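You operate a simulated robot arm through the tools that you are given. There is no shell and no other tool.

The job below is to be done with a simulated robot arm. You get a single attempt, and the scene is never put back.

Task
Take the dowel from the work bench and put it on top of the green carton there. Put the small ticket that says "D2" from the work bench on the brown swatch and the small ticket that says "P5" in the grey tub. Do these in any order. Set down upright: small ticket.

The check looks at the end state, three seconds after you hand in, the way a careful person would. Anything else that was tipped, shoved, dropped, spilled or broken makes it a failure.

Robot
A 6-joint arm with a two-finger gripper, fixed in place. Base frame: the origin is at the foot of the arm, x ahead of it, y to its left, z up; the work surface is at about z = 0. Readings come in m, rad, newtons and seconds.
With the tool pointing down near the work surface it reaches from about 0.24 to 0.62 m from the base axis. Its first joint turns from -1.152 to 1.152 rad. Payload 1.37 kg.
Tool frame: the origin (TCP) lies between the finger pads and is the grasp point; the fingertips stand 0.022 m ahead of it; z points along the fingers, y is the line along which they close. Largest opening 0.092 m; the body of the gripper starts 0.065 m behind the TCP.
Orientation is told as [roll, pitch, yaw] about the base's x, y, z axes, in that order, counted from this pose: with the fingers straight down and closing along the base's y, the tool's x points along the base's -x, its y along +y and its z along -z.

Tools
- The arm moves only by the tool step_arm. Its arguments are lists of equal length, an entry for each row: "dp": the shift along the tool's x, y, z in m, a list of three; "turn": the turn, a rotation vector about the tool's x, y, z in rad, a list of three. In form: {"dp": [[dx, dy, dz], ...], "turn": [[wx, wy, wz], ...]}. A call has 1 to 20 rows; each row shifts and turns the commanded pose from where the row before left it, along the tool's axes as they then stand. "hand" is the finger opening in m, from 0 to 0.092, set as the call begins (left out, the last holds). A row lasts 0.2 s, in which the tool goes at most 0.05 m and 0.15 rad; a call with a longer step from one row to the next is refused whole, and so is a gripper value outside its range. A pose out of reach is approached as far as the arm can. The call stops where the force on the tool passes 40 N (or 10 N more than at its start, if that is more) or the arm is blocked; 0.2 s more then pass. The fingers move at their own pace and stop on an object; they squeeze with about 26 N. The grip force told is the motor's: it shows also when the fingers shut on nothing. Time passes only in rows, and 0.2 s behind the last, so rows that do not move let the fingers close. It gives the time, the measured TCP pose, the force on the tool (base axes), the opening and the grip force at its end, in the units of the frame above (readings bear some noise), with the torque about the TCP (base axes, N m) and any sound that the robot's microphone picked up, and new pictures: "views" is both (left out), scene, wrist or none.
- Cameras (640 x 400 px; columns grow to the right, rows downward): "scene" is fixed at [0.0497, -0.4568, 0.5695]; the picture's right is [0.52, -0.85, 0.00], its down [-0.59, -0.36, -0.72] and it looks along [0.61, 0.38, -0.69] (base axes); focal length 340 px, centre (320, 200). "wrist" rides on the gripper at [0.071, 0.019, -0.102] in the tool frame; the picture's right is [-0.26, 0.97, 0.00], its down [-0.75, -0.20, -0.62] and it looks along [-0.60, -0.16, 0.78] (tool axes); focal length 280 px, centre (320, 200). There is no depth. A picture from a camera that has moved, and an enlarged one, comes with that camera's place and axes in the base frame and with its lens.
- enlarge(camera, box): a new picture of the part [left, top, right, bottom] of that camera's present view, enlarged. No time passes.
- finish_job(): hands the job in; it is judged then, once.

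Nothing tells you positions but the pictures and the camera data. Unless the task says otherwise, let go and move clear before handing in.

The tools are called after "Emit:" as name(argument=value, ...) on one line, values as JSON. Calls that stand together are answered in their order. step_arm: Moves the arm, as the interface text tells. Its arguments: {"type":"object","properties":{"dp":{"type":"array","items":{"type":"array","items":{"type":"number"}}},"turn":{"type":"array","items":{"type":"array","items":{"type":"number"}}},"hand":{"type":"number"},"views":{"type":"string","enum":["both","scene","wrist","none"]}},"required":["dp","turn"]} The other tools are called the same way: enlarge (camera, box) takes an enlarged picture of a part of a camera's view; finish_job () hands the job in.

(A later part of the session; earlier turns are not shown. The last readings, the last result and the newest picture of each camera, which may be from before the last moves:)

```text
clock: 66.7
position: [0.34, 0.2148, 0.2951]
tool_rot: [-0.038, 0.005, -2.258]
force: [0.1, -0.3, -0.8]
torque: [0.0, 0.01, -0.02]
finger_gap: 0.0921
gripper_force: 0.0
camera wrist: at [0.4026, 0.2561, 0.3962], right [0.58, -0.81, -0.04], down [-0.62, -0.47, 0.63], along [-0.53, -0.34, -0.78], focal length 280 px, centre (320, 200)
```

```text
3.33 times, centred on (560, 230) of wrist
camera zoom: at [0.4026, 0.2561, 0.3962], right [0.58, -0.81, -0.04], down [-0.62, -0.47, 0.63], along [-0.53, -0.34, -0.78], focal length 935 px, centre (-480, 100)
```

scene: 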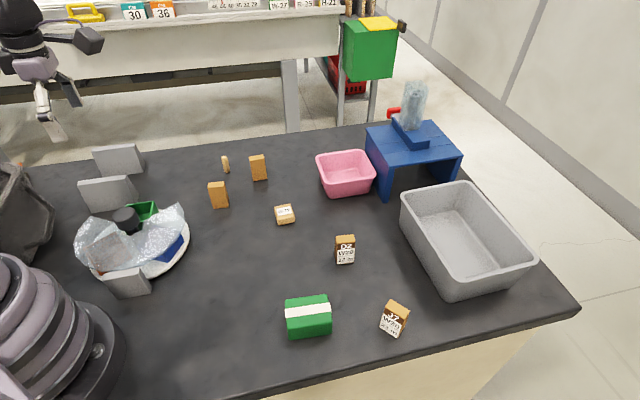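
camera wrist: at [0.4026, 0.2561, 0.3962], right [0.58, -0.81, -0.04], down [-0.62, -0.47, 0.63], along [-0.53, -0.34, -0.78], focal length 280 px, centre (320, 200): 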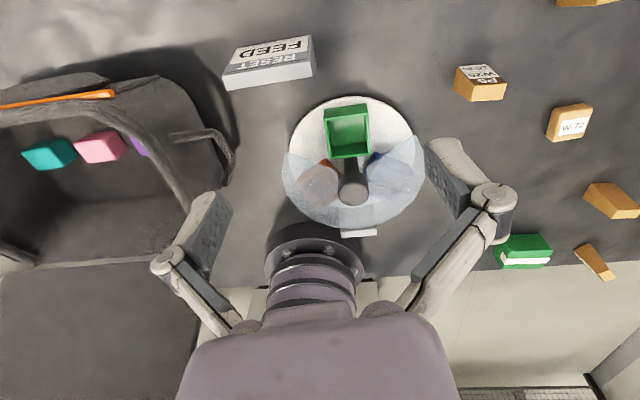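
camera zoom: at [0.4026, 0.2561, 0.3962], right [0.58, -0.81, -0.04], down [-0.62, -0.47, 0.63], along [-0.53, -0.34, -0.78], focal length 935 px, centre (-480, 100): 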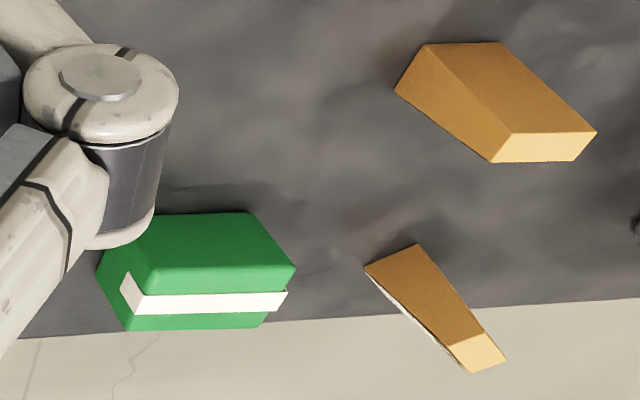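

Still no swatch. One remaining hidden pocket is the back underside of the blue stand and behind the pink tub, so I'll look there from the far side.

Emit:
step_arm(dp=[[0, 0, 0], [0, 0, 0], [0, 0, 0], [0, 0, 0], [0, 0, 0], [-0.022, 0.0336, 0.0064], [-0.022, 0.0336, 0.0064], [-0.022, 0.0336, 0.0064], [-0.022, 0.0336, 0.0064], [-0.022, 0.0336, 0.0064], [-0.022, 0.0336, 0.0064], [-0.022, 0.0336, 0.0064]], turn=[[-0.038, -0.005, -0.13], [0, 0, -0.138], [0, 0, -0.138], [0, 0, -0.138], [0, 0, -0.138], [0, 0, 0], [0, 0, 0], [0, 0, 0], [0, 0, 0], [0, 0, 0], [0, 0, 0], [0, 0, 0]], views="wrist")

```text
clock: 69.3
position: [0.5733, 0.0608, 0.2506]
tool_rot: [0.001, 0.002, -1.572]
force: [0.4, -0.1, 0.2]
torque: [0.01, 0.04, 0.0]
finger_gap: 0.0922
gripper_force: 0.1
camera wrist: at [0.5928, 0.1324, 0.3516], right [0.96, -0.26, 0.0], down [-0.21, -0.75, 0.62], along [-0.16, -0.6, -0.78], focal length 280 px, centre (320, 200)
```

wrist: 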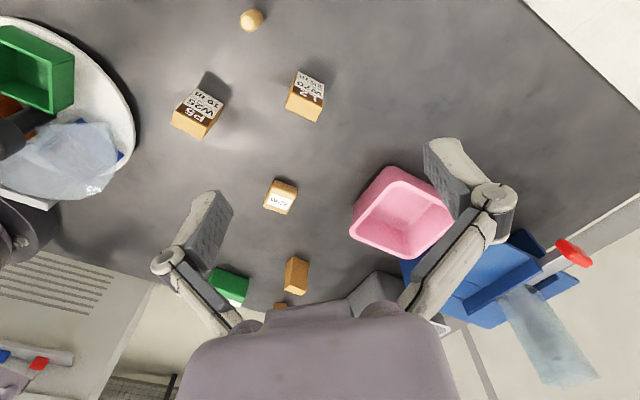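

Emit:
enlarge(camera="wrist", box=[400, 200, 620, 340])

Emit:
enlarge(camera="wrist", box=[160, 60, 340, 220])

```text
2.86 times, centred on (510, 270) of wrist
camera zoom: at [0.5928, 0.1324, 0.3516], right [0.96, -0.26, 0.0], down [-0.21, -0.75, 0.62], along [-0.16, -0.6, -0.78], focal length 801 px, centre (-223, 0)
```

zoom: 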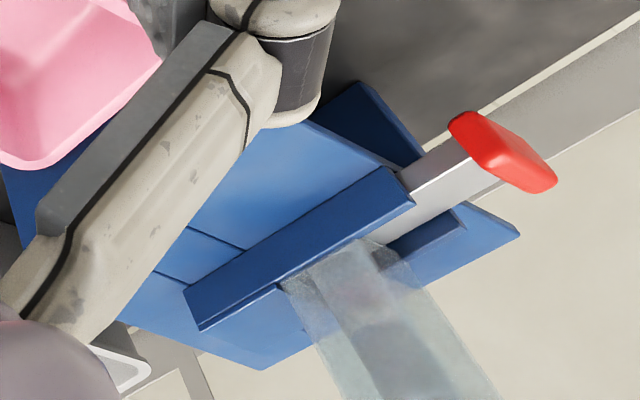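

```text
2.50 times, centred on (250, 140) of wrist
camera zoom: at [0.5928, 0.1324, 0.3516], right [0.96, -0.26, 0.0], down [-0.21, -0.75, 0.62], along [-0.16, -0.6, -0.78], focal length 701 px, centre (495, 350)
```

zoom: 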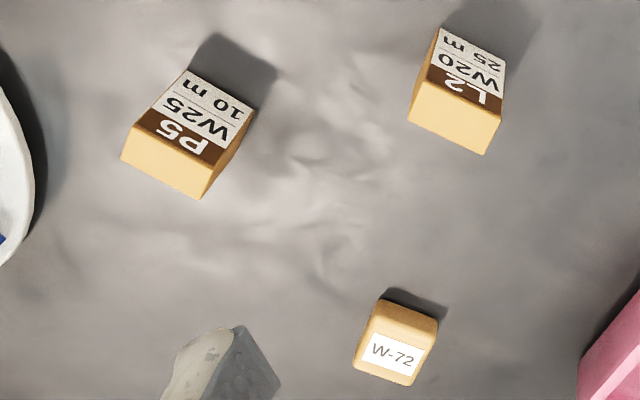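

Emit:
step_arm(dp=[[0, 0, -0.03], [0, 0, -0.02], [0, 0, 0], [0, 0, 0], [0, 0, 0], [0, 0, 0], [0, 0, 0], [0, 0, 0], [0, 0, 0], [0, 0, 0], [0, 0, 0], [0, 0, 0], [0, 0, 0], [0, 0, 0], [0, 0, 0], [0, 0, 0]], turn=[[0, 0, 0], [0, 0, 0], [0, 0, -0.1495], [0, 0, -0.1495], [0, 0, -0.1495], [0, 0, -0.1495], [0, 0, -0.1495], [0, 0, -0.1495], [0, 0, -0.1495], [0, 0, -0.1495], [0, 0, -0.1495], [0, 0, -0.1495], [0, 0, -0.1495], [0, 0, -0.1495], [0, 0, -0.1495], [0, 0, -0.1495]], views="none")

Emit:
step_arm(dp=[[0.0307, -0.0317, 0.002], [0.0307, -0.0317, 0.002], [0.0307, -0.0317, 0.002], [0.0307, -0.0317, 0.002], [0.0307, -0.0317, 0.002], [0.0307, -0.0317, 0.002], [0.0307, -0.0317, 0.002], [0.0307, -0.0317, 0.002], [0.0307, -0.0317, 0.002], [0.0307, -0.0317, 0.002], [0.0307, -0.0317, 0.002]], turn=[[0, 0, 0], [0, 0, 0], [0, 0, 0], [0, 0, 0], [0, 0, 0], [0, 0, 0], [0, 0, 0], [0, 0, 0], [0, 0, 0], [0, 0, 0], [0, 0, 0]], views="wrist")

```text
clock: 72.7
position: [0.5736, 0.0586, 0.2998]
tool_rot: [-0.002, -0.002, 0.524]
force: [0.7, -0.6, -0.2]
torque: [-0.02, 0.04, 0.03]
finger_gap: 0.092
gripper_force: 0.1
```

```text
clock: 75.1
position: [0.4514, -0.4109, 0.2768]
tool_rot: [-0.001, -0.001, 0.523]
force: [-0.7, -0.3, -0.4]
torque: [0.0, -0.04, 0.01]
finger_gap: 0.0917
gripper_force: 0.0
camera wrist: at [0.3814, -0.4295, 0.378], right [-0.25, 0.97, 0.0], down [0.75, 0.2, 0.63], along [0.61, 0.16, -0.78], focal length 280 px, centre (320, 200)
```

wrist: 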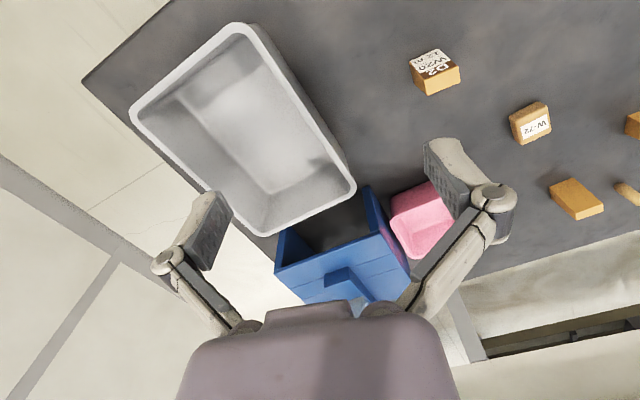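

Emit:
enlarge(camera="wrist", box=[260, 180, 420, 300])

Emit:
enlarge(camera="wrist", box=[120, 10, 370, 240])

```text
3.33 times, centred on (340, 240) of wrist
camera zoom: at [0.3814, -0.4295, 0.378], right [-0.25, 0.97, 0.0], down [0.75, 0.2, 0.63], along [0.61, 0.16, -0.78], focal length 935 px, centre (253, 67)
```

zoom: 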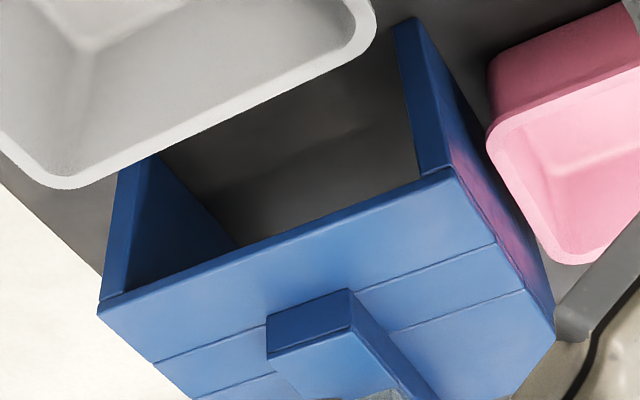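

```text
1.74 times, centred on (245, 125) of wrist
camera zoom: at [0.3814, -0.4295, 0.378], right [-0.25, 0.97, 0.0], down [0.75, 0.2, 0.63], along [0.61, 0.16, -0.78], focal length 488 px, centre (450, 330)
```

zoom: 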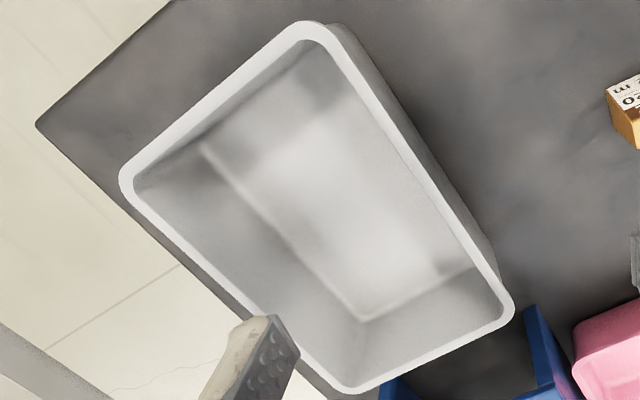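

Emit:
step_arm(dp=[[0, 0, 0.03], [0, 0, 0.03], [0.02, 0, 0.02], [0, 0, 0]], turn=[[0, -0.1, 0], [0, -0.1, 0], [0, -0.1, 0], [0, 0, 0]], views="wrist")

Emit:
enlarge(camera="wrist", box=[240, 100, 440, 250])

```text
clock: 76.1
position: [0.443, -0.4186, 0.1914]
tool_rot: [-0.001, -0.302, 0.52]
force: [-0.5, -0.2, 0.7]
torque: [0.01, 0.02, -0.06]
finger_gap: 0.0921
gripper_force: 0.0
camera wrist: at [0.3484, -0.4493, 0.2665], right [-0.26, 0.96, 0.08], down [0.56, 0.09, 0.82], along [0.78, 0.26, -0.57], focal length 280 px, centre (320, 200)
```

wrist: 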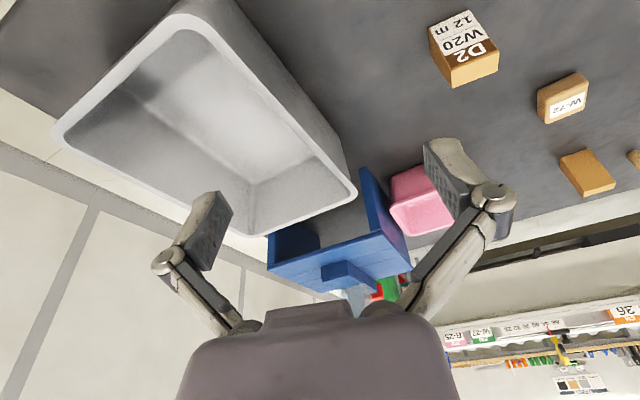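

```text
2.67 times, centred on (340, 175) of wrist
camera zoom: at [0.3484, -0.4493, 0.2665], right [-0.26, 0.96, 0.08], down [0.56, 0.09, 0.82], along [0.78, 0.26, -0.57], focal length 748 px, centre (267, 267)
```

zoom: 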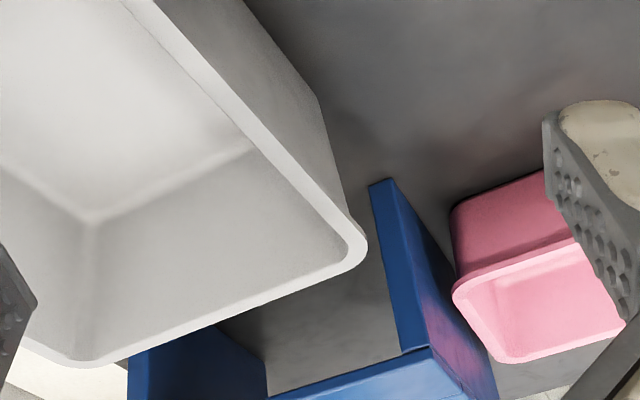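

Emit:
enlarge(camera="wrist", box=[440, 300, 640, 400])

Emit:
enlarge(camera="wrist", box=[540, 360, 620, 400])

```text
3.20 times, centred on (540, 350) of wrist
camera zoom: at [0.3484, -0.4493, 0.2665], right [-0.26, 0.96, 0.08], down [0.56, 0.09, 0.82], along [0.78, 0.26, -0.57], focal length 897 px, centre (-384, -280)
```

zoom: 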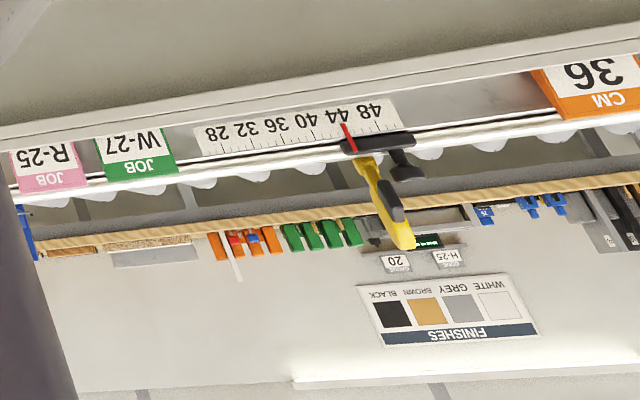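

```text
8.00 times, centred on (580, 380) of wrist
camera zoom: at [0.3484, -0.4493, 0.2665], right [-0.26, 0.96, 0.08], down [0.56, 0.09, 0.82], along [0.78, 0.26, -0.57], focal length 2243 px, centre (-1760, -1240)
```

zoom: 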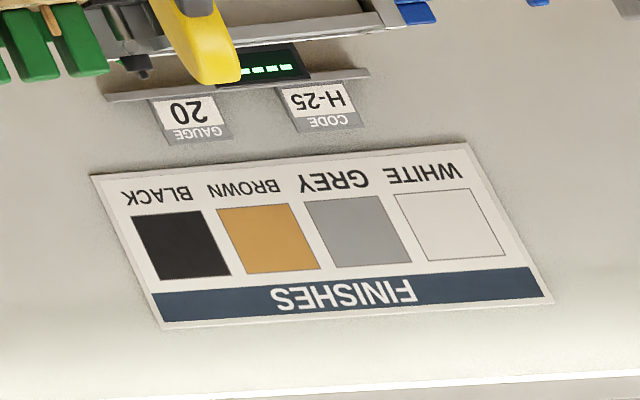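

That wall chart is the clue: it shows finishes, and "BROWN" there is the ochre-tan colour. So the brown swatch is the small ochre sample chip marked W-72 on the bench, at about (0.46, -0.09). Now, the grey tub's near rim is about 0.64 m out and 0.11 m tall, so I first test empty-handed whether a tilted tool (camera turned outward) can reach inside it.

Emit:
step_arm(dp=[[-0.0135, 0, -0.043], [-0.0135, 0, -0.043], [0, 0, 0], [0, 0, 0], [0, 0, 0], [0, 0, 0], [0, 0, 0], [0, 0, 0], [0, 0, 0], [0, 0, 0], [0, 0, 0], [0, 0, 0], [0, 0, 0], [0, 0, 0], [0, 0, 0], [0, 0, 0], [0, 0, 0]], turn=[[0, 0, 0], [0, 0, 0], [0, 0.1, 0], [0, 0.1, 0], [0, 0.102, 0], [0, 0, -0.144], [0, 0, -0.144], [0, 0, -0.144], [0, 0, -0.144], [0, 0, -0.144], [0, 0, -0.144], [0, 0, -0.144], [0, 0, -0.144], [0, 0, -0.144], [0, 0, -0.144], [0, 0, -0.144], [0, 0, -0.144]], views="wrist")

```text
clock: 79.7
position: [0.4441, -0.4172, 0.2832]
tool_rot: [0.0, -0.001, 2.249]
force: [0.3, 1.0, -0.3]
torque: [-0.03, 0.05, -0.02]
finger_gap: 0.0919
gripper_force: 0.0
camera wrist: at [0.4738, -0.4839, 0.3848], right [-0.92, -0.4, 0.0], down [-0.31, 0.71, 0.63], along [-0.25, 0.57, -0.78], focal length 280 px, centre (320, 200)
```

wrist: 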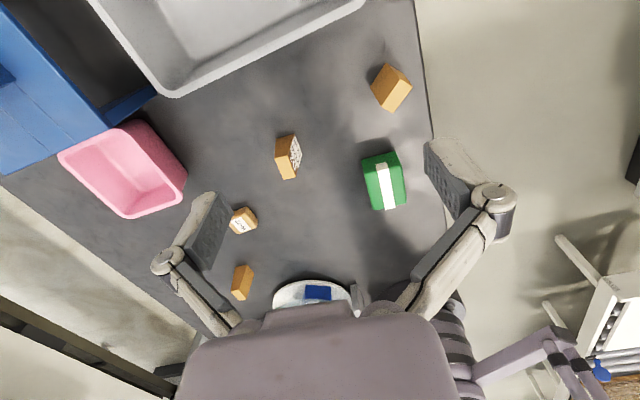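

The flipped wrist orientation works. Now tilt outward and extend above the tub to test the reach.

Emit:
step_arm(dp=[[0, 0, 0], [0, 0, 0], [0, 0, 0], [0.0244, -0.0086, 0.0196], [0.0244, -0.0086, 0.0196], [0.0244, -0.0086, 0.0196]], turn=[[0, 0.117, 0], [0, 0.117, 0], [0, 0.116, 0], [0, 0, 0], [0, 0, 0], [0, 0, 0]], views="both")

```text
clock: 81.1
position: [0.5209, -0.4702, 0.2516]
tool_rot: [0.002, 0.348, 2.246]
force: [-0.2, 0.2, -0.3]
torque: [0.0, -0.03, 0.0]
finger_gap: 0.0921
gripper_force: 0.0
camera wrist: at [0.525, -0.5062, 0.3716], right [-0.91, -0.41, -0.09], down [-0.42, 0.85, 0.33], along [-0.06, 0.34, -0.94], focal length 280 px, centre (320, 200)
```

scene: 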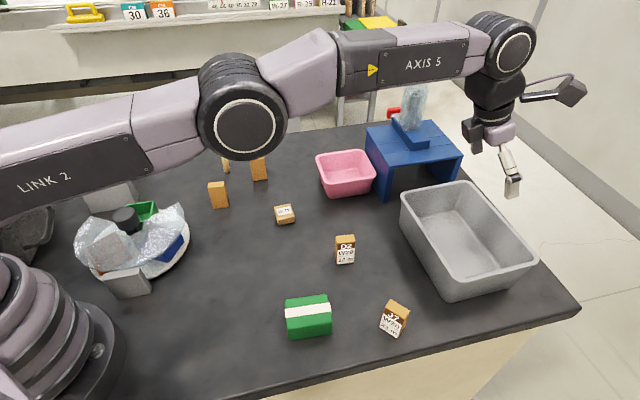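
wrist: 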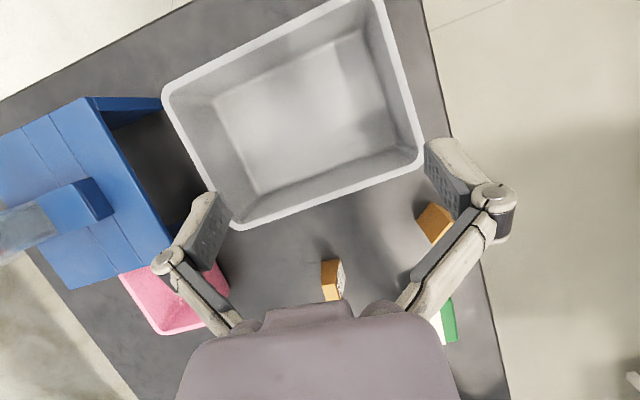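

Reach is fine, and this gives a nice view straight down into the tub. I'll enlarge to locate its floor.

Emit:
enlarge(camera="wrist", box=[150, 0, 440, 240])

Emit:
enlarge(camera="scene", box=[390, 170, 550, 310])

```text
1.67 times, centred on (295, 120) of wrist
camera zoom: at [0.525, -0.5062, 0.3716], right [-0.91, -0.41, -0.09], down [-0.42, 0.85, 0.33], along [-0.06, 0.34, -0.94], focal length 467 px, centre (362, 333)
```

zoom: 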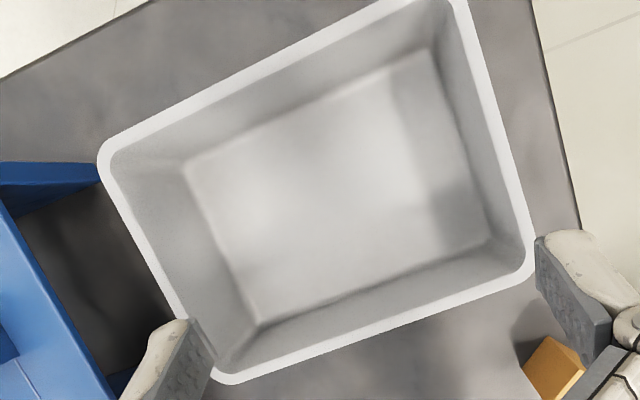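

```text
2.86 times, centred on (470, 240) of scene
camera zoom: at [0.0497, -0.4568, 0.5695], right [0.52, -0.85, 0.0], down [-0.59, -0.36, -0.72], along [0.61, 0.38, -0.69], focal length 972 px, centre (-109, 86)
```

zoom: 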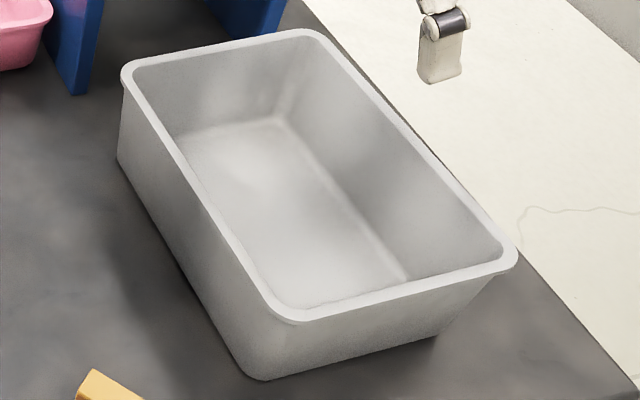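

Plan fixed: the tub floor spans roughly from 0.656 to 0.79 m in the bench direction, and I'll stand P5 around (0.55, -0.45). Now I'll go over P5 with this same tilt so it can be placed upright without re-orienting.

Emit:
step_arm(dp=[[-0.0366, -0.0203, -0.0133], [-0.0366, -0.0203, -0.0133], [-0.0366, -0.0203, -0.0133], [-0.0366, -0.0203, -0.0133], [-0.0366, -0.0203, -0.0133], [-0.0366, -0.0203, -0.0133], [-0.0366, -0.0203, -0.0133], [-0.0366, -0.0203, -0.0133], [-0.0366, -0.0203, -0.0133], [-0.0366, -0.0203, -0.0133], [-0.0366, -0.0203, -0.0133], [-0.0366, -0.0203, -0.0133], [0, 0, 0]], turn=[[0, 0, 0], [0, 0, 0], [0, 0, 0], [0, 0, 0], [0, 0, 0], [0, 0, 0], [0, 0, 0], [0, 0, 0], [0, 0, 0], [0, 0, 0], [0, 0, 0], [0, 0, 0], [0.0218, 0, -0.06]], views="both")

```text
clock: 83.9
position: [0.4182, 0.0455, 0.2519]
tool_rot: [0.0, 0.348, 2.313]
force: [-0.8, -0.2, 0.0]
torque: [0.03, 0.02, -0.01]
finger_gap: 0.0922
gripper_force: 0.0
camera wrist: at [0.4249, 0.0102, 0.3714], right [-0.88, -0.47, -0.09], down [-0.47, 0.82, 0.33], along [-0.08, 0.33, -0.94], focal length 280 px, centre (320, 200)
```

scene: 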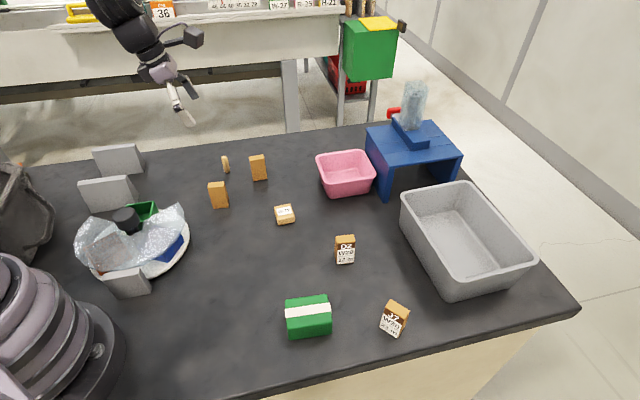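
wrist: 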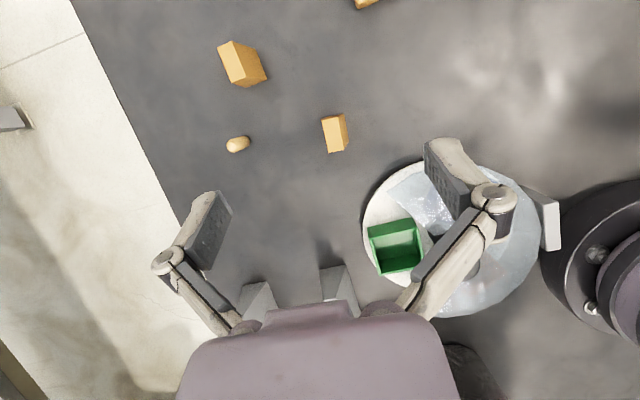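

Emit:
enlarge(camera="wrist", box=[280, 90, 390, 170])

Emit:
enlarge(camera="wrist", box=[200, 20, 300, 170])

```text
5.00 times, centred on (335, 130) of wrist
camera zoom: at [0.4249, 0.0102, 0.3714], right [-0.88, -0.47, -0.09], down [-0.47, 0.82, 0.33], along [-0.08, 0.33, -0.94], focal length 1402 px, centre (245, 550)
```

zoom: 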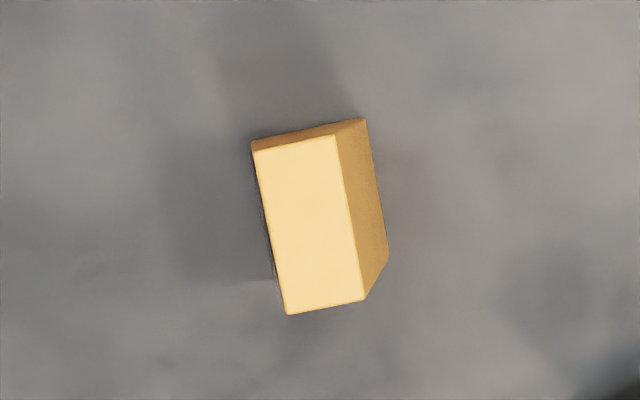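

```text
2.67 times, centred on (250, 95) of wrist
camera zoom: at [0.4249, 0.0102, 0.3714], right [-0.88, -0.47, -0.09], down [-0.47, 0.82, 0.33], along [-0.08, 0.33, -0.94], focal length 748 px, centre (507, 480)
```

zoom: 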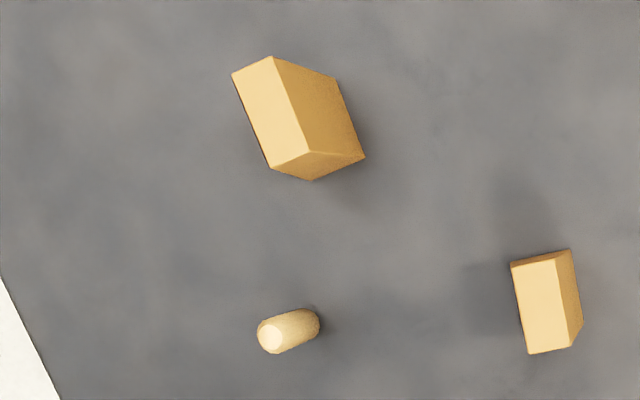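

P5's top is centred at about (0.421, 0.046), its body 0.036 by 0.018 by 0.06 m. Descending with the fingers either side of its thin dimension.

Emit:
step_arm(dp=[[-0.0141, -0.0004, 0.0396], [-0.0141, -0.0004, 0.0396], [-0.0141, -0.0004, 0.0396], [-0.0141, -0.0004, 0.0396], [-0.0139, -0.0004, 0.0395]], turn=[[-0.0092, 0, 0.0254], [0, 0, 0], [0, 0, 0], [0, 0, 0], [0, 0, 0]], views="both")

Emit:
enlarge(camera="scene", box=[150, 120, 310, 230])

```text
clock: 85.1
position: [0.4215, 0.0462, 0.0435]
tool_rot: [0.0, 0.35, 2.283]
force: [-0.8, -0.5, 0.2]
torque: [0.01, 0.0, -0.01]
finger_gap: 0.0918
gripper_force: 0.1
camera wrist: at [0.4264, 0.0107, 0.1639], right [-0.89, -0.45, -0.09], down [-0.45, 0.83, 0.33], along [-0.07, 0.33, -0.94], focal length 280 px, centre (320, 200)
```

scene: 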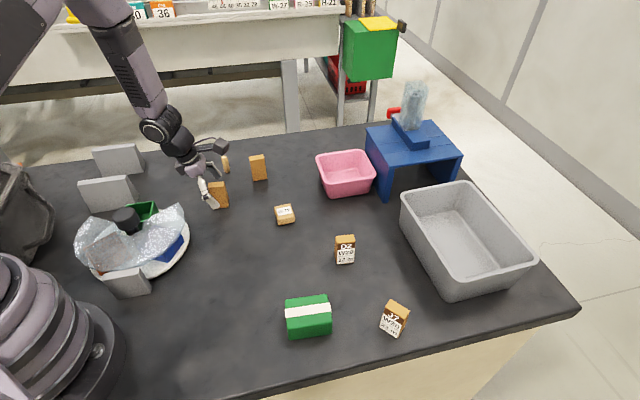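
wrist: 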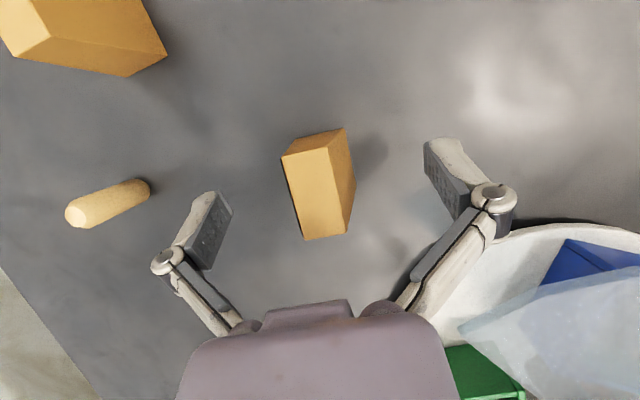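

```text
3.64 times, centred on (230, 175) of scene
camera zoom: at [0.0497, -0.4568, 0.5695], right [0.52, -0.85, 0.0], down [-0.59, -0.36, -0.72], along [0.61, 0.38, -0.69], focal length 1237 px, centre (647, 291)
```

zoom: 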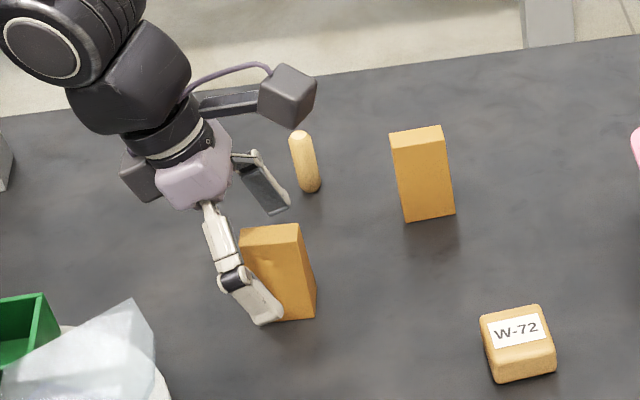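

Fingers straddle P5 cleanly. Closing.

Emit:
step_arm(dp=[[0, 0, 0], [0, 0, 0], [0, 0, 0], [0, 0, 0], [0, 0, 0], [0, 0, 0]], turn=[[0, 0, 0], [0, 0, 0], [0, 0, 0], [0, 0, 0], [0, 0, 0], [0, 0, 0]], hand=0.005, views="both")

```text
clock: 86.5
position: [0.4203, 0.0468, 0.0445]
tool_rot: [0.0, 0.349, 2.285]
force: [0.0, 0.1, 1.0]
torque: [0.0, -0.03, -0.03]
finger_gap: 0.0237
gripper_force: 26.1
camera wrist: at [0.4263, 0.0107, 0.1645], right [-0.89, -0.45, -0.09], down [-0.45, 0.83, 0.33], along [-0.07, 0.33, -0.94], focal length 280 px, centre (320, 200)
```

scene: 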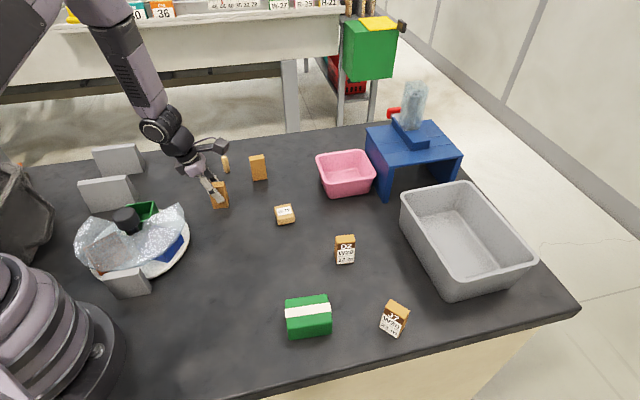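
wrist: 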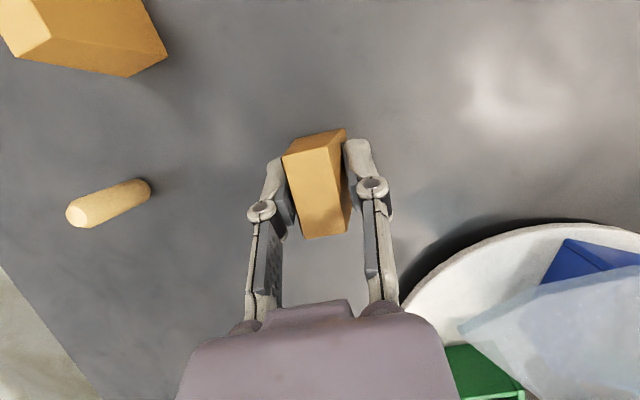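

P5 is held. Lifting straight up.

Emit:
step_arm(dp=[[0.0068, 0, -0.0188], [0.0137, 0, -0.0376], [0.0137, 0, -0.0376], [0.0137, 0, -0.0376], [0.0137, 0, -0.0376], [0.0068, 0, -0.0188]], turn=[[0, 0, 0], [0, 0, 0], [0, 0, 0], [0, 0, 0], [0, 0, 0], [0, 0, 0]], views="both")

Emit:
step_arm(dp=[[0.0364, 0.0191, 0.0132], [0.0364, 0.0191, 0.0132], [0.0364, 0.0191, 0.0132], [0.0364, 0.0191, 0.0132], [0.0364, 0.0191, 0.0132], [0.0364, 0.0191, 0.0132], [0.0364, 0.0191, 0.0132], [0.0364, 0.0191, 0.0132], [0.0364, 0.0191, 0.0132], [0.0364, 0.0191, 0.0132], [0.0364, 0.0191, 0.0132], [0.0364, 0.0191, 0.0132], [0, 0, 0]], turn=[[0, 0, 0], [0, 0, 0], [0, 0, 0], [0, 0, 0], [0, 0, 0], [0, 0, 0], [0, 0, 0], [0, 0, 0], [0, 0, 0], [0, 0, 0], [0, 0, 0], [0, 0, 0], [0, 0, 0]], views="both")

```text
clock: 87.9
position: [0.418, 0.0458, 0.2417]
tool_rot: [-0.001, 0.349, 2.286]
force: [0.3, 0.3, -0.3]
torque: [0.0, -0.01, 0.01]
finger_gap: 0.024
gripper_force: 25.8
camera wrist: at [0.4241, 0.01, 0.3613], right [-0.89, -0.45, -0.09], down [-0.45, 0.83, 0.33], along [-0.07, 0.33, -0.94], focal length 280 px, centre (320, 200)
```

scene: 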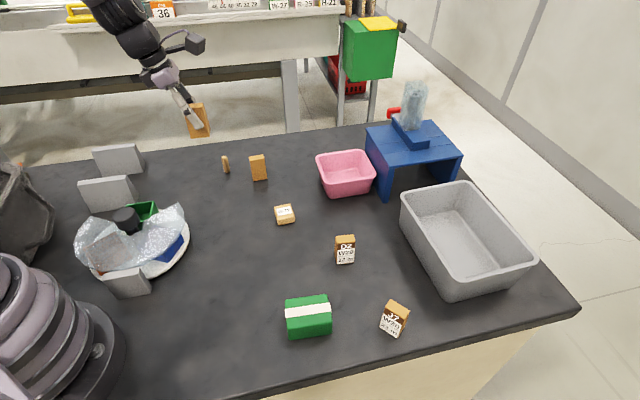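
wrist: 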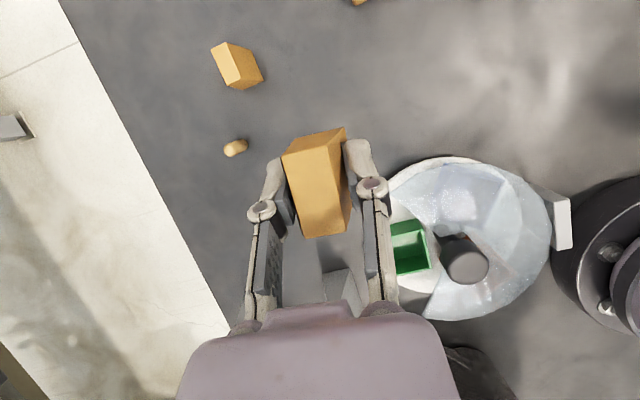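

```text
clock: 90.7
position: [0.5448, -0.4417, 0.2421]
tool_rot: [-0.001, 0.346, 2.282]
force: [-1.1, 0.1, 0.2]
torque: [0.01, 0.0, -0.02]
finger_gap: 0.0241
gripper_force: 25.9
out of reach, approached as far as the arm can: row 12
camera wrist: at [0.5516, -0.4771, 0.3611], right [-0.89, -0.45, -0.09], down [-0.45, 0.83, 0.33], along [-0.07, 0.33, -0.94], focal length 280 px, centre (320, 200)
```

scene: 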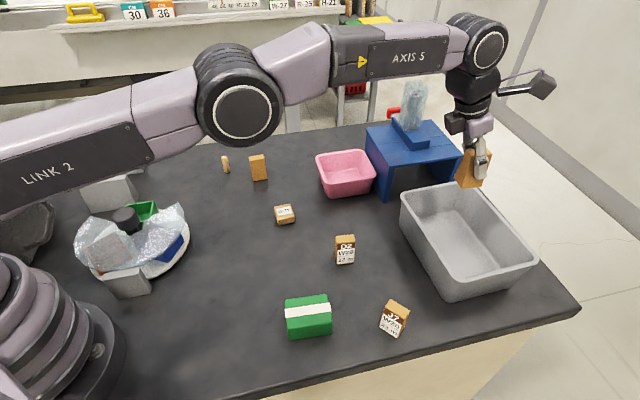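
wrist: 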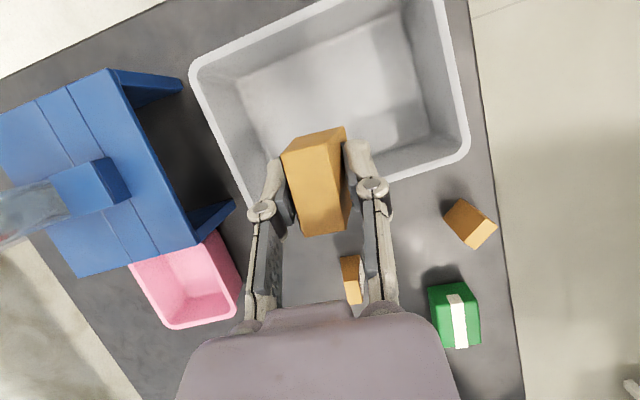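

P5 is over the tub near the reach limit. I'll shift slightly along the tub's length to gain margin and start descending, checking clearance.

Emit:
step_arm(dp=[[0, 0.0143, 0], [0, 0.0143, 0], [-0.0103, 0, 0.0282], [-0.0103, 0, 0.0282], [0, 0, 0]], turn=[[0, 0, 0], [0, 0, 0], [0, 0, 0], [0, 0, 0], [0, 0, 0]], views="both")

Emit:
enlarge(camera="scene", box=[390, 110, 570, 310])

```text
clock: 91.9
position: [0.5226, -0.4602, 0.1826]
tool_rot: [0.001, 0.348, 2.284]
force: [0.5, 1.3, -1.0]
torque: [0.03, -0.01, 0.02]
finger_gap: 0.0237
gripper_force: 25.7
camera wrist: at [0.5287, -0.4962, 0.3024], right [-0.89, -0.45, -0.09], down [-0.45, 0.83, 0.33], along [-0.07, 0.33, -0.94], focal length 280 px, centre (320, 200)
```

scene: 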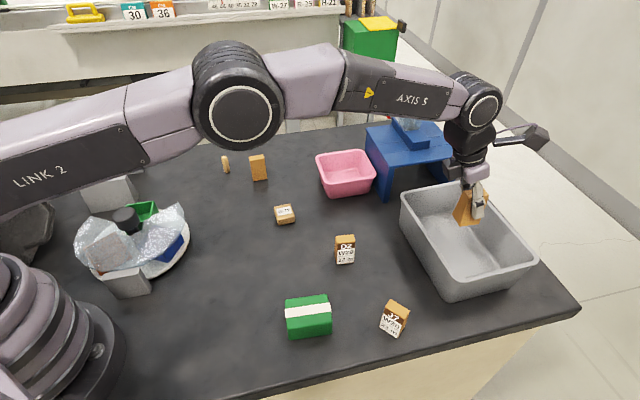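
wrist: 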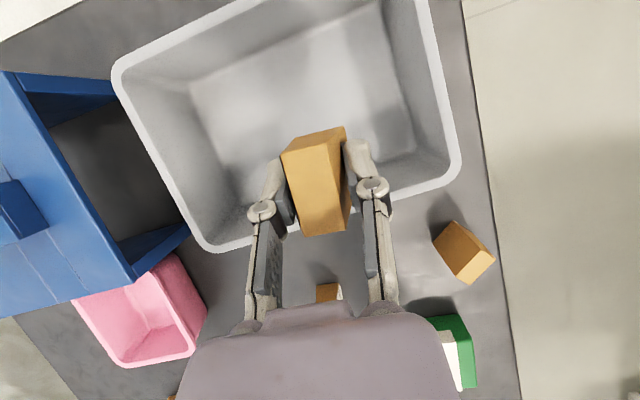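

```text
2.00 times, centred on (480, 210) of scene
camera zoom: at [0.0497, -0.4568, 0.5695], right [0.52, -0.85, 0.0], down [-0.59, -0.36, -0.72], along [0.61, 0.38, -0.69], focal length 681 px, centre (0, 180)
```

zoom: 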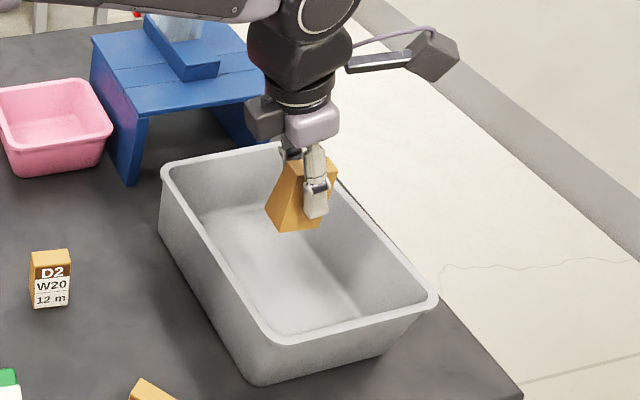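

Emit:
step_arm(dp=[[-0.0103, 0, 0.0282], [-0.0103, 0, 0.0282], [-0.0068, 0, 0.0188], [0, 0, 0]], turn=[[0, 0, 0], [0, 0, 0], [0, 0, 0], [0, 0, 0]], views="both")

Emit:
enlarge(camera="scene", box=[390, 130, 550, 310])

```text
clock: 92.9
position: [0.5231, -0.4604, 0.1033]
tool_rot: [0.0, 0.351, 2.285]
force: [0.1, 0.3, -1.1]
torque: [0.0, 0.02, 0.0]
finger_gap: 0.0239
gripper_force: 26.1
camera wrist: at [0.5298, -0.4965, 0.2231], right [-0.89, -0.45, -0.09], down [-0.45, 0.83, 0.33], along [-0.07, 0.33, -0.94], focal length 280 px, centre (320, 200)
```

scene: 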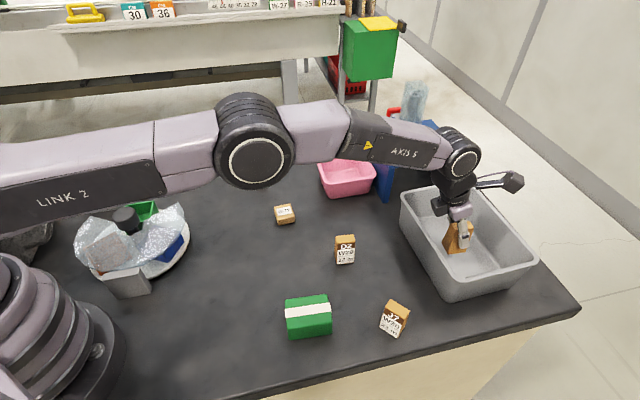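
wrist: 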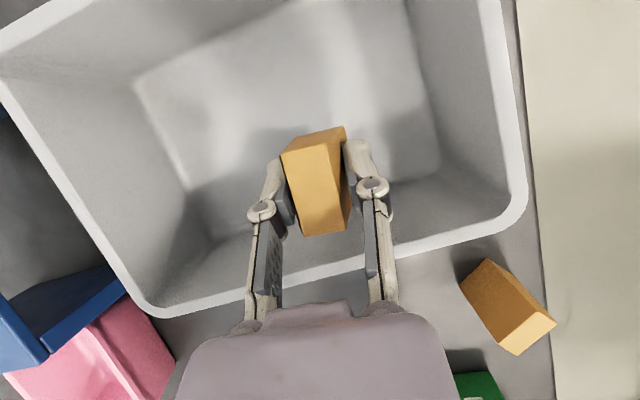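

```text
2.22 times, centred on (470, 220) of scene
camera zoom: at [0.0497, -0.4568, 0.5695], right [0.52, -0.85, 0.0], down [-0.59, -0.36, -0.72], along [0.61, 0.38, -0.69], focal length 756 px, centre (-13, 156)
```

zoom: 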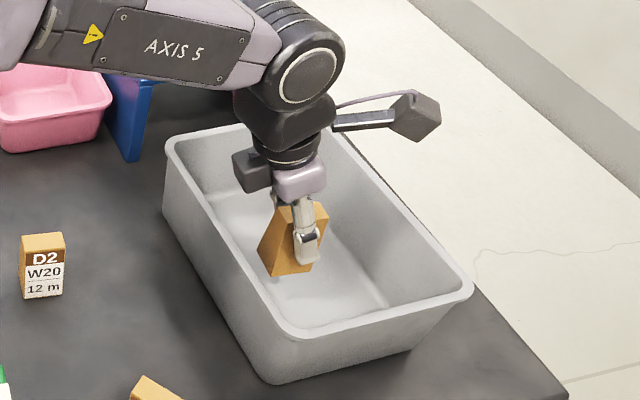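

Clearance at the rim looks sufficient, though tight on the inner side. Lowering slowly toward the tub floor.

Emit:
step_arm(dp=[[-0.0051, 0, 0.0141], [-0.0051, 0, 0.0141], [-0.0034, 0, 0.0094], [0, 0, 0]], turn=[[0, 0, 0], [0, 0, 0], [0, 0, 0], [0, 0, 0]], views="both")

Emit:
enlarge(camera="scene", box=[400, 150, 520, 300])

```text
clock: 93.9
position: [0.524, -0.4621, 0.0609]
tool_rot: [-0.001, 0.35, 2.284]
force: [-0.2, 1.0, -0.6]
torque: [-0.03, 0.02, -0.01]
finger_gap: 0.0238
gripper_force: 26.0
camera wrist: at [0.5299, -0.4972, 0.1813], right [-0.89, -0.45, -0.09], down [-0.45, 0.83, 0.33], along [-0.07, 0.33, -0.94], focal length 280 px, centre (320, 200)
```

scene: 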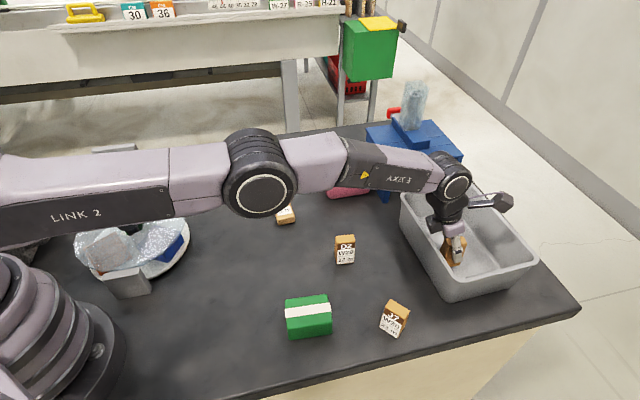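
wrist: 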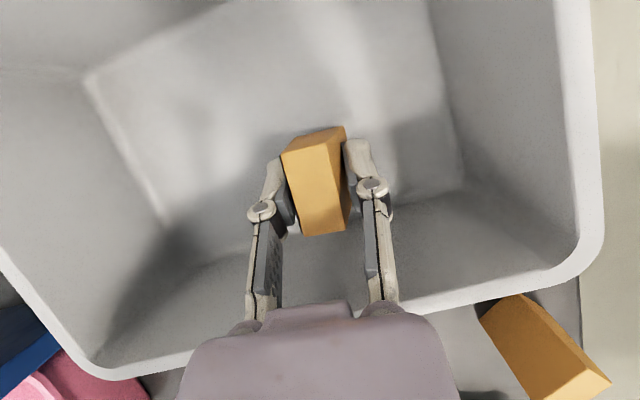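

```text
2.67 times, centred on (460, 225) of scene
camera zoom: at [0.0497, -0.4568, 0.5695], right [0.52, -0.85, 0.0], down [-0.59, -0.36, -0.72], along [0.61, 0.38, -0.69], focal length 907 px, centre (-53, 133)
```

zoom: 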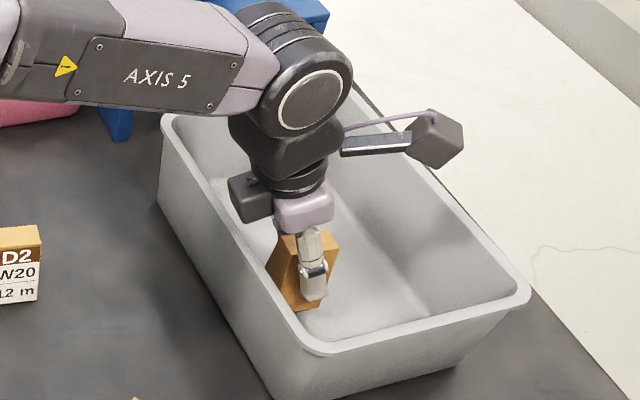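

P5 is about 16 mm above the floor. I'll move it a centimetre further from the near wall, then lower in small steps until it touches.

Emit:
step_arm(dp=[[0.0047, 0, 0.0017], [0.0047, 0, 0.0017], [-0.0017, 0, 0.0047], [0, 0, 0]], turn=[[0, 0, 0], [0, 0, 0], [0, 0, 0], [0, 0, 0]], views="none")

```text
clock: 94.9
position: [0.5236, -0.4641, 0.0564]
tool_rot: [0.0, 0.349, 2.283]
force: [-0.2, 0.2, 0.0]
torque: [0.0, -0.01, -0.03]
finger_gap: 0.0238
gripper_force: 26.9
out of reach, approached as far as the arm can: row 2
```

Emit:
step_arm(dp=[[-0.001, 0, 0.0028], [-0.001, 0, 0.0028], [0, 0, 0]], turn=[[0, 0, 0], [0, 0, 0], [0, 0, 0]], views="wrist")

Emit:
enlarge(camera="wrist", box=[200, 80, 480, 260])

Emit:
enlarge(camera="scene", box=[420, 220, 500, 290])

```text
clock: 95.7
position: [0.524, -0.4639, 0.0506]
tool_rot: [0.001, 0.351, 2.285]
force: [0.1, -0.1, 3.2]
torque: [0.07, 0.01, 0.0]
finger_gap: 0.0239
gripper_force: 26.1
camera wrist: at [0.5301, -0.4993, 0.1708], right [-0.89, -0.45, -0.09], down [-0.45, 0.83, 0.33], along [-0.07, 0.33, -0.94], focal length 280 px, centre (320, 200)
```

wrist: 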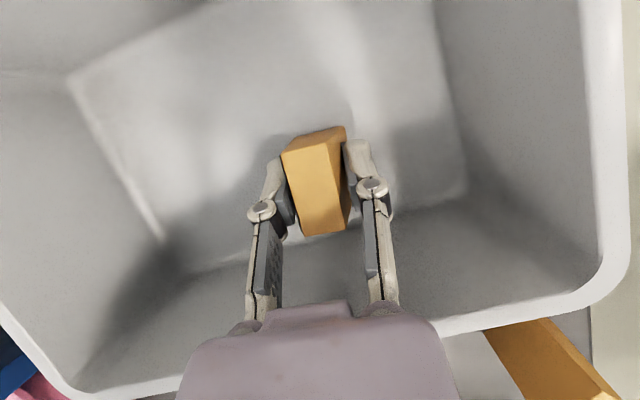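

```text
2.22 times, centred on (340, 170) of wrist
camera zoom: at [0.5301, -0.4993, 0.1708], right [-0.89, -0.45, -0.09], down [-0.45, 0.83, 0.33], along [-0.07, 0.33, -0.94], focal length 623 px, centre (276, 267)
```

zoom: 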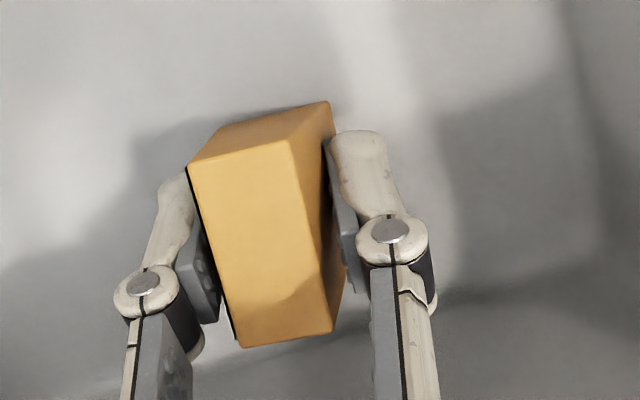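

```text
5.71 times, centred on (460, 255) of scene
camera zoom: at [0.0497, -0.4568, 0.5695], right [0.52, -0.85, 0.0], down [-0.59, -0.36, -0.72], along [0.61, 0.38, -0.69], focal length 1944 px, centre (-480, -114)
```

zoom: 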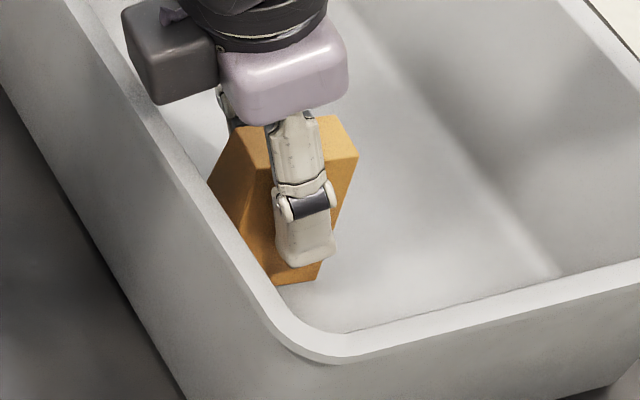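

A first contact force of 3 N at z = 0.0506. One more millimetre to seat it, then I'll check.

Emit:
step_arm(dp=[[-0.0005, 0, 0.0014], [0, 0, 0]], turn=[[0, 0, 0], [0, 0, 0]], views="none")

```text
clock: 96.3
position: [0.5247, -0.4636, 0.0509]
tool_rot: [0.001, 0.352, 2.285]
force: [-2.3, 2.0, 13.5]
torque: [0.15, 0.06, 0.0]
finger_gap: 0.0239
gripper_force: 26.3
```

It's seated (13 N). Easing the press, then opening the fingers.

Emit:
step_arm(dp=[[0.0004, 0, -0.0011], [0, 0, 0]], turn=[[0, 0, 0], [0, 0, 0]], views="none")

Emit:
step_arm(dp=[[0, 0, 0], [0, 0, 0], [0, 0, 0], [0, 0, 0]], turn=[[0, 0, 0], [0, 0, 0], [0, 0, 0], [0, 0, 0]], hand=0.07, views="both")

Emit:
enlarge(camera="scene", box=[420, 220, 500, 290])

```text
clock: 96.9
position: [0.5245, -0.4634, 0.0505]
tool_rot: [0.001, 0.353, 2.283]
force: [0.8, -2.6, 7.1]
torque: [-0.05, -0.05, -0.04]
finger_gap: 0.0241
gripper_force: 25.3
```

```text
clock: 97.9
position: [0.5248, -0.4639, 0.0506]
tool_rot: [0.001, 0.353, 2.283]
force: [-0.2, 1.1, -0.4]
torque: [0.03, -0.03, 0.01]
finger_gap: 0.0702
gripper_force: 0.1
camera wrist: at [0.5302, -0.4992, 0.1705], right [-0.89, -0.45, -0.09], down [-0.45, 0.83, 0.33], along [-0.07, 0.33, -0.94], focal length 280 px, centre (320, 200)
```

scene: 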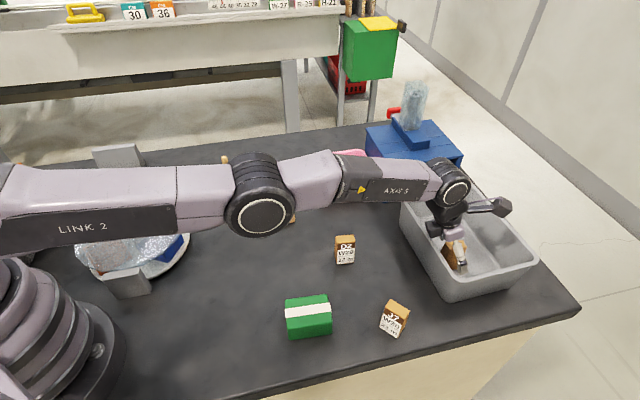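
wrist: 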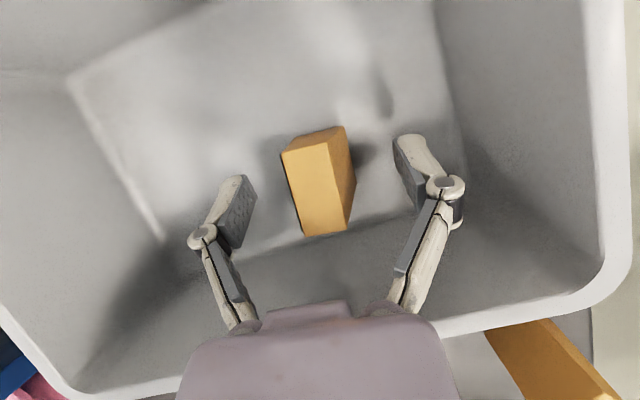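

```text
5.71 times, centred on (460, 255) of scene
camera zoom: at [0.0497, -0.4568, 0.5695], right [0.52, -0.85, 0.0], down [-0.59, -0.36, -0.72], along [0.61, 0.38, -0.69], focal length 1944 px, centre (-480, -114)
```

zoom: 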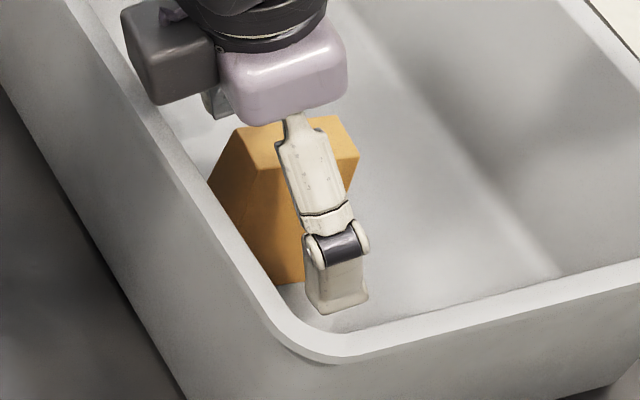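

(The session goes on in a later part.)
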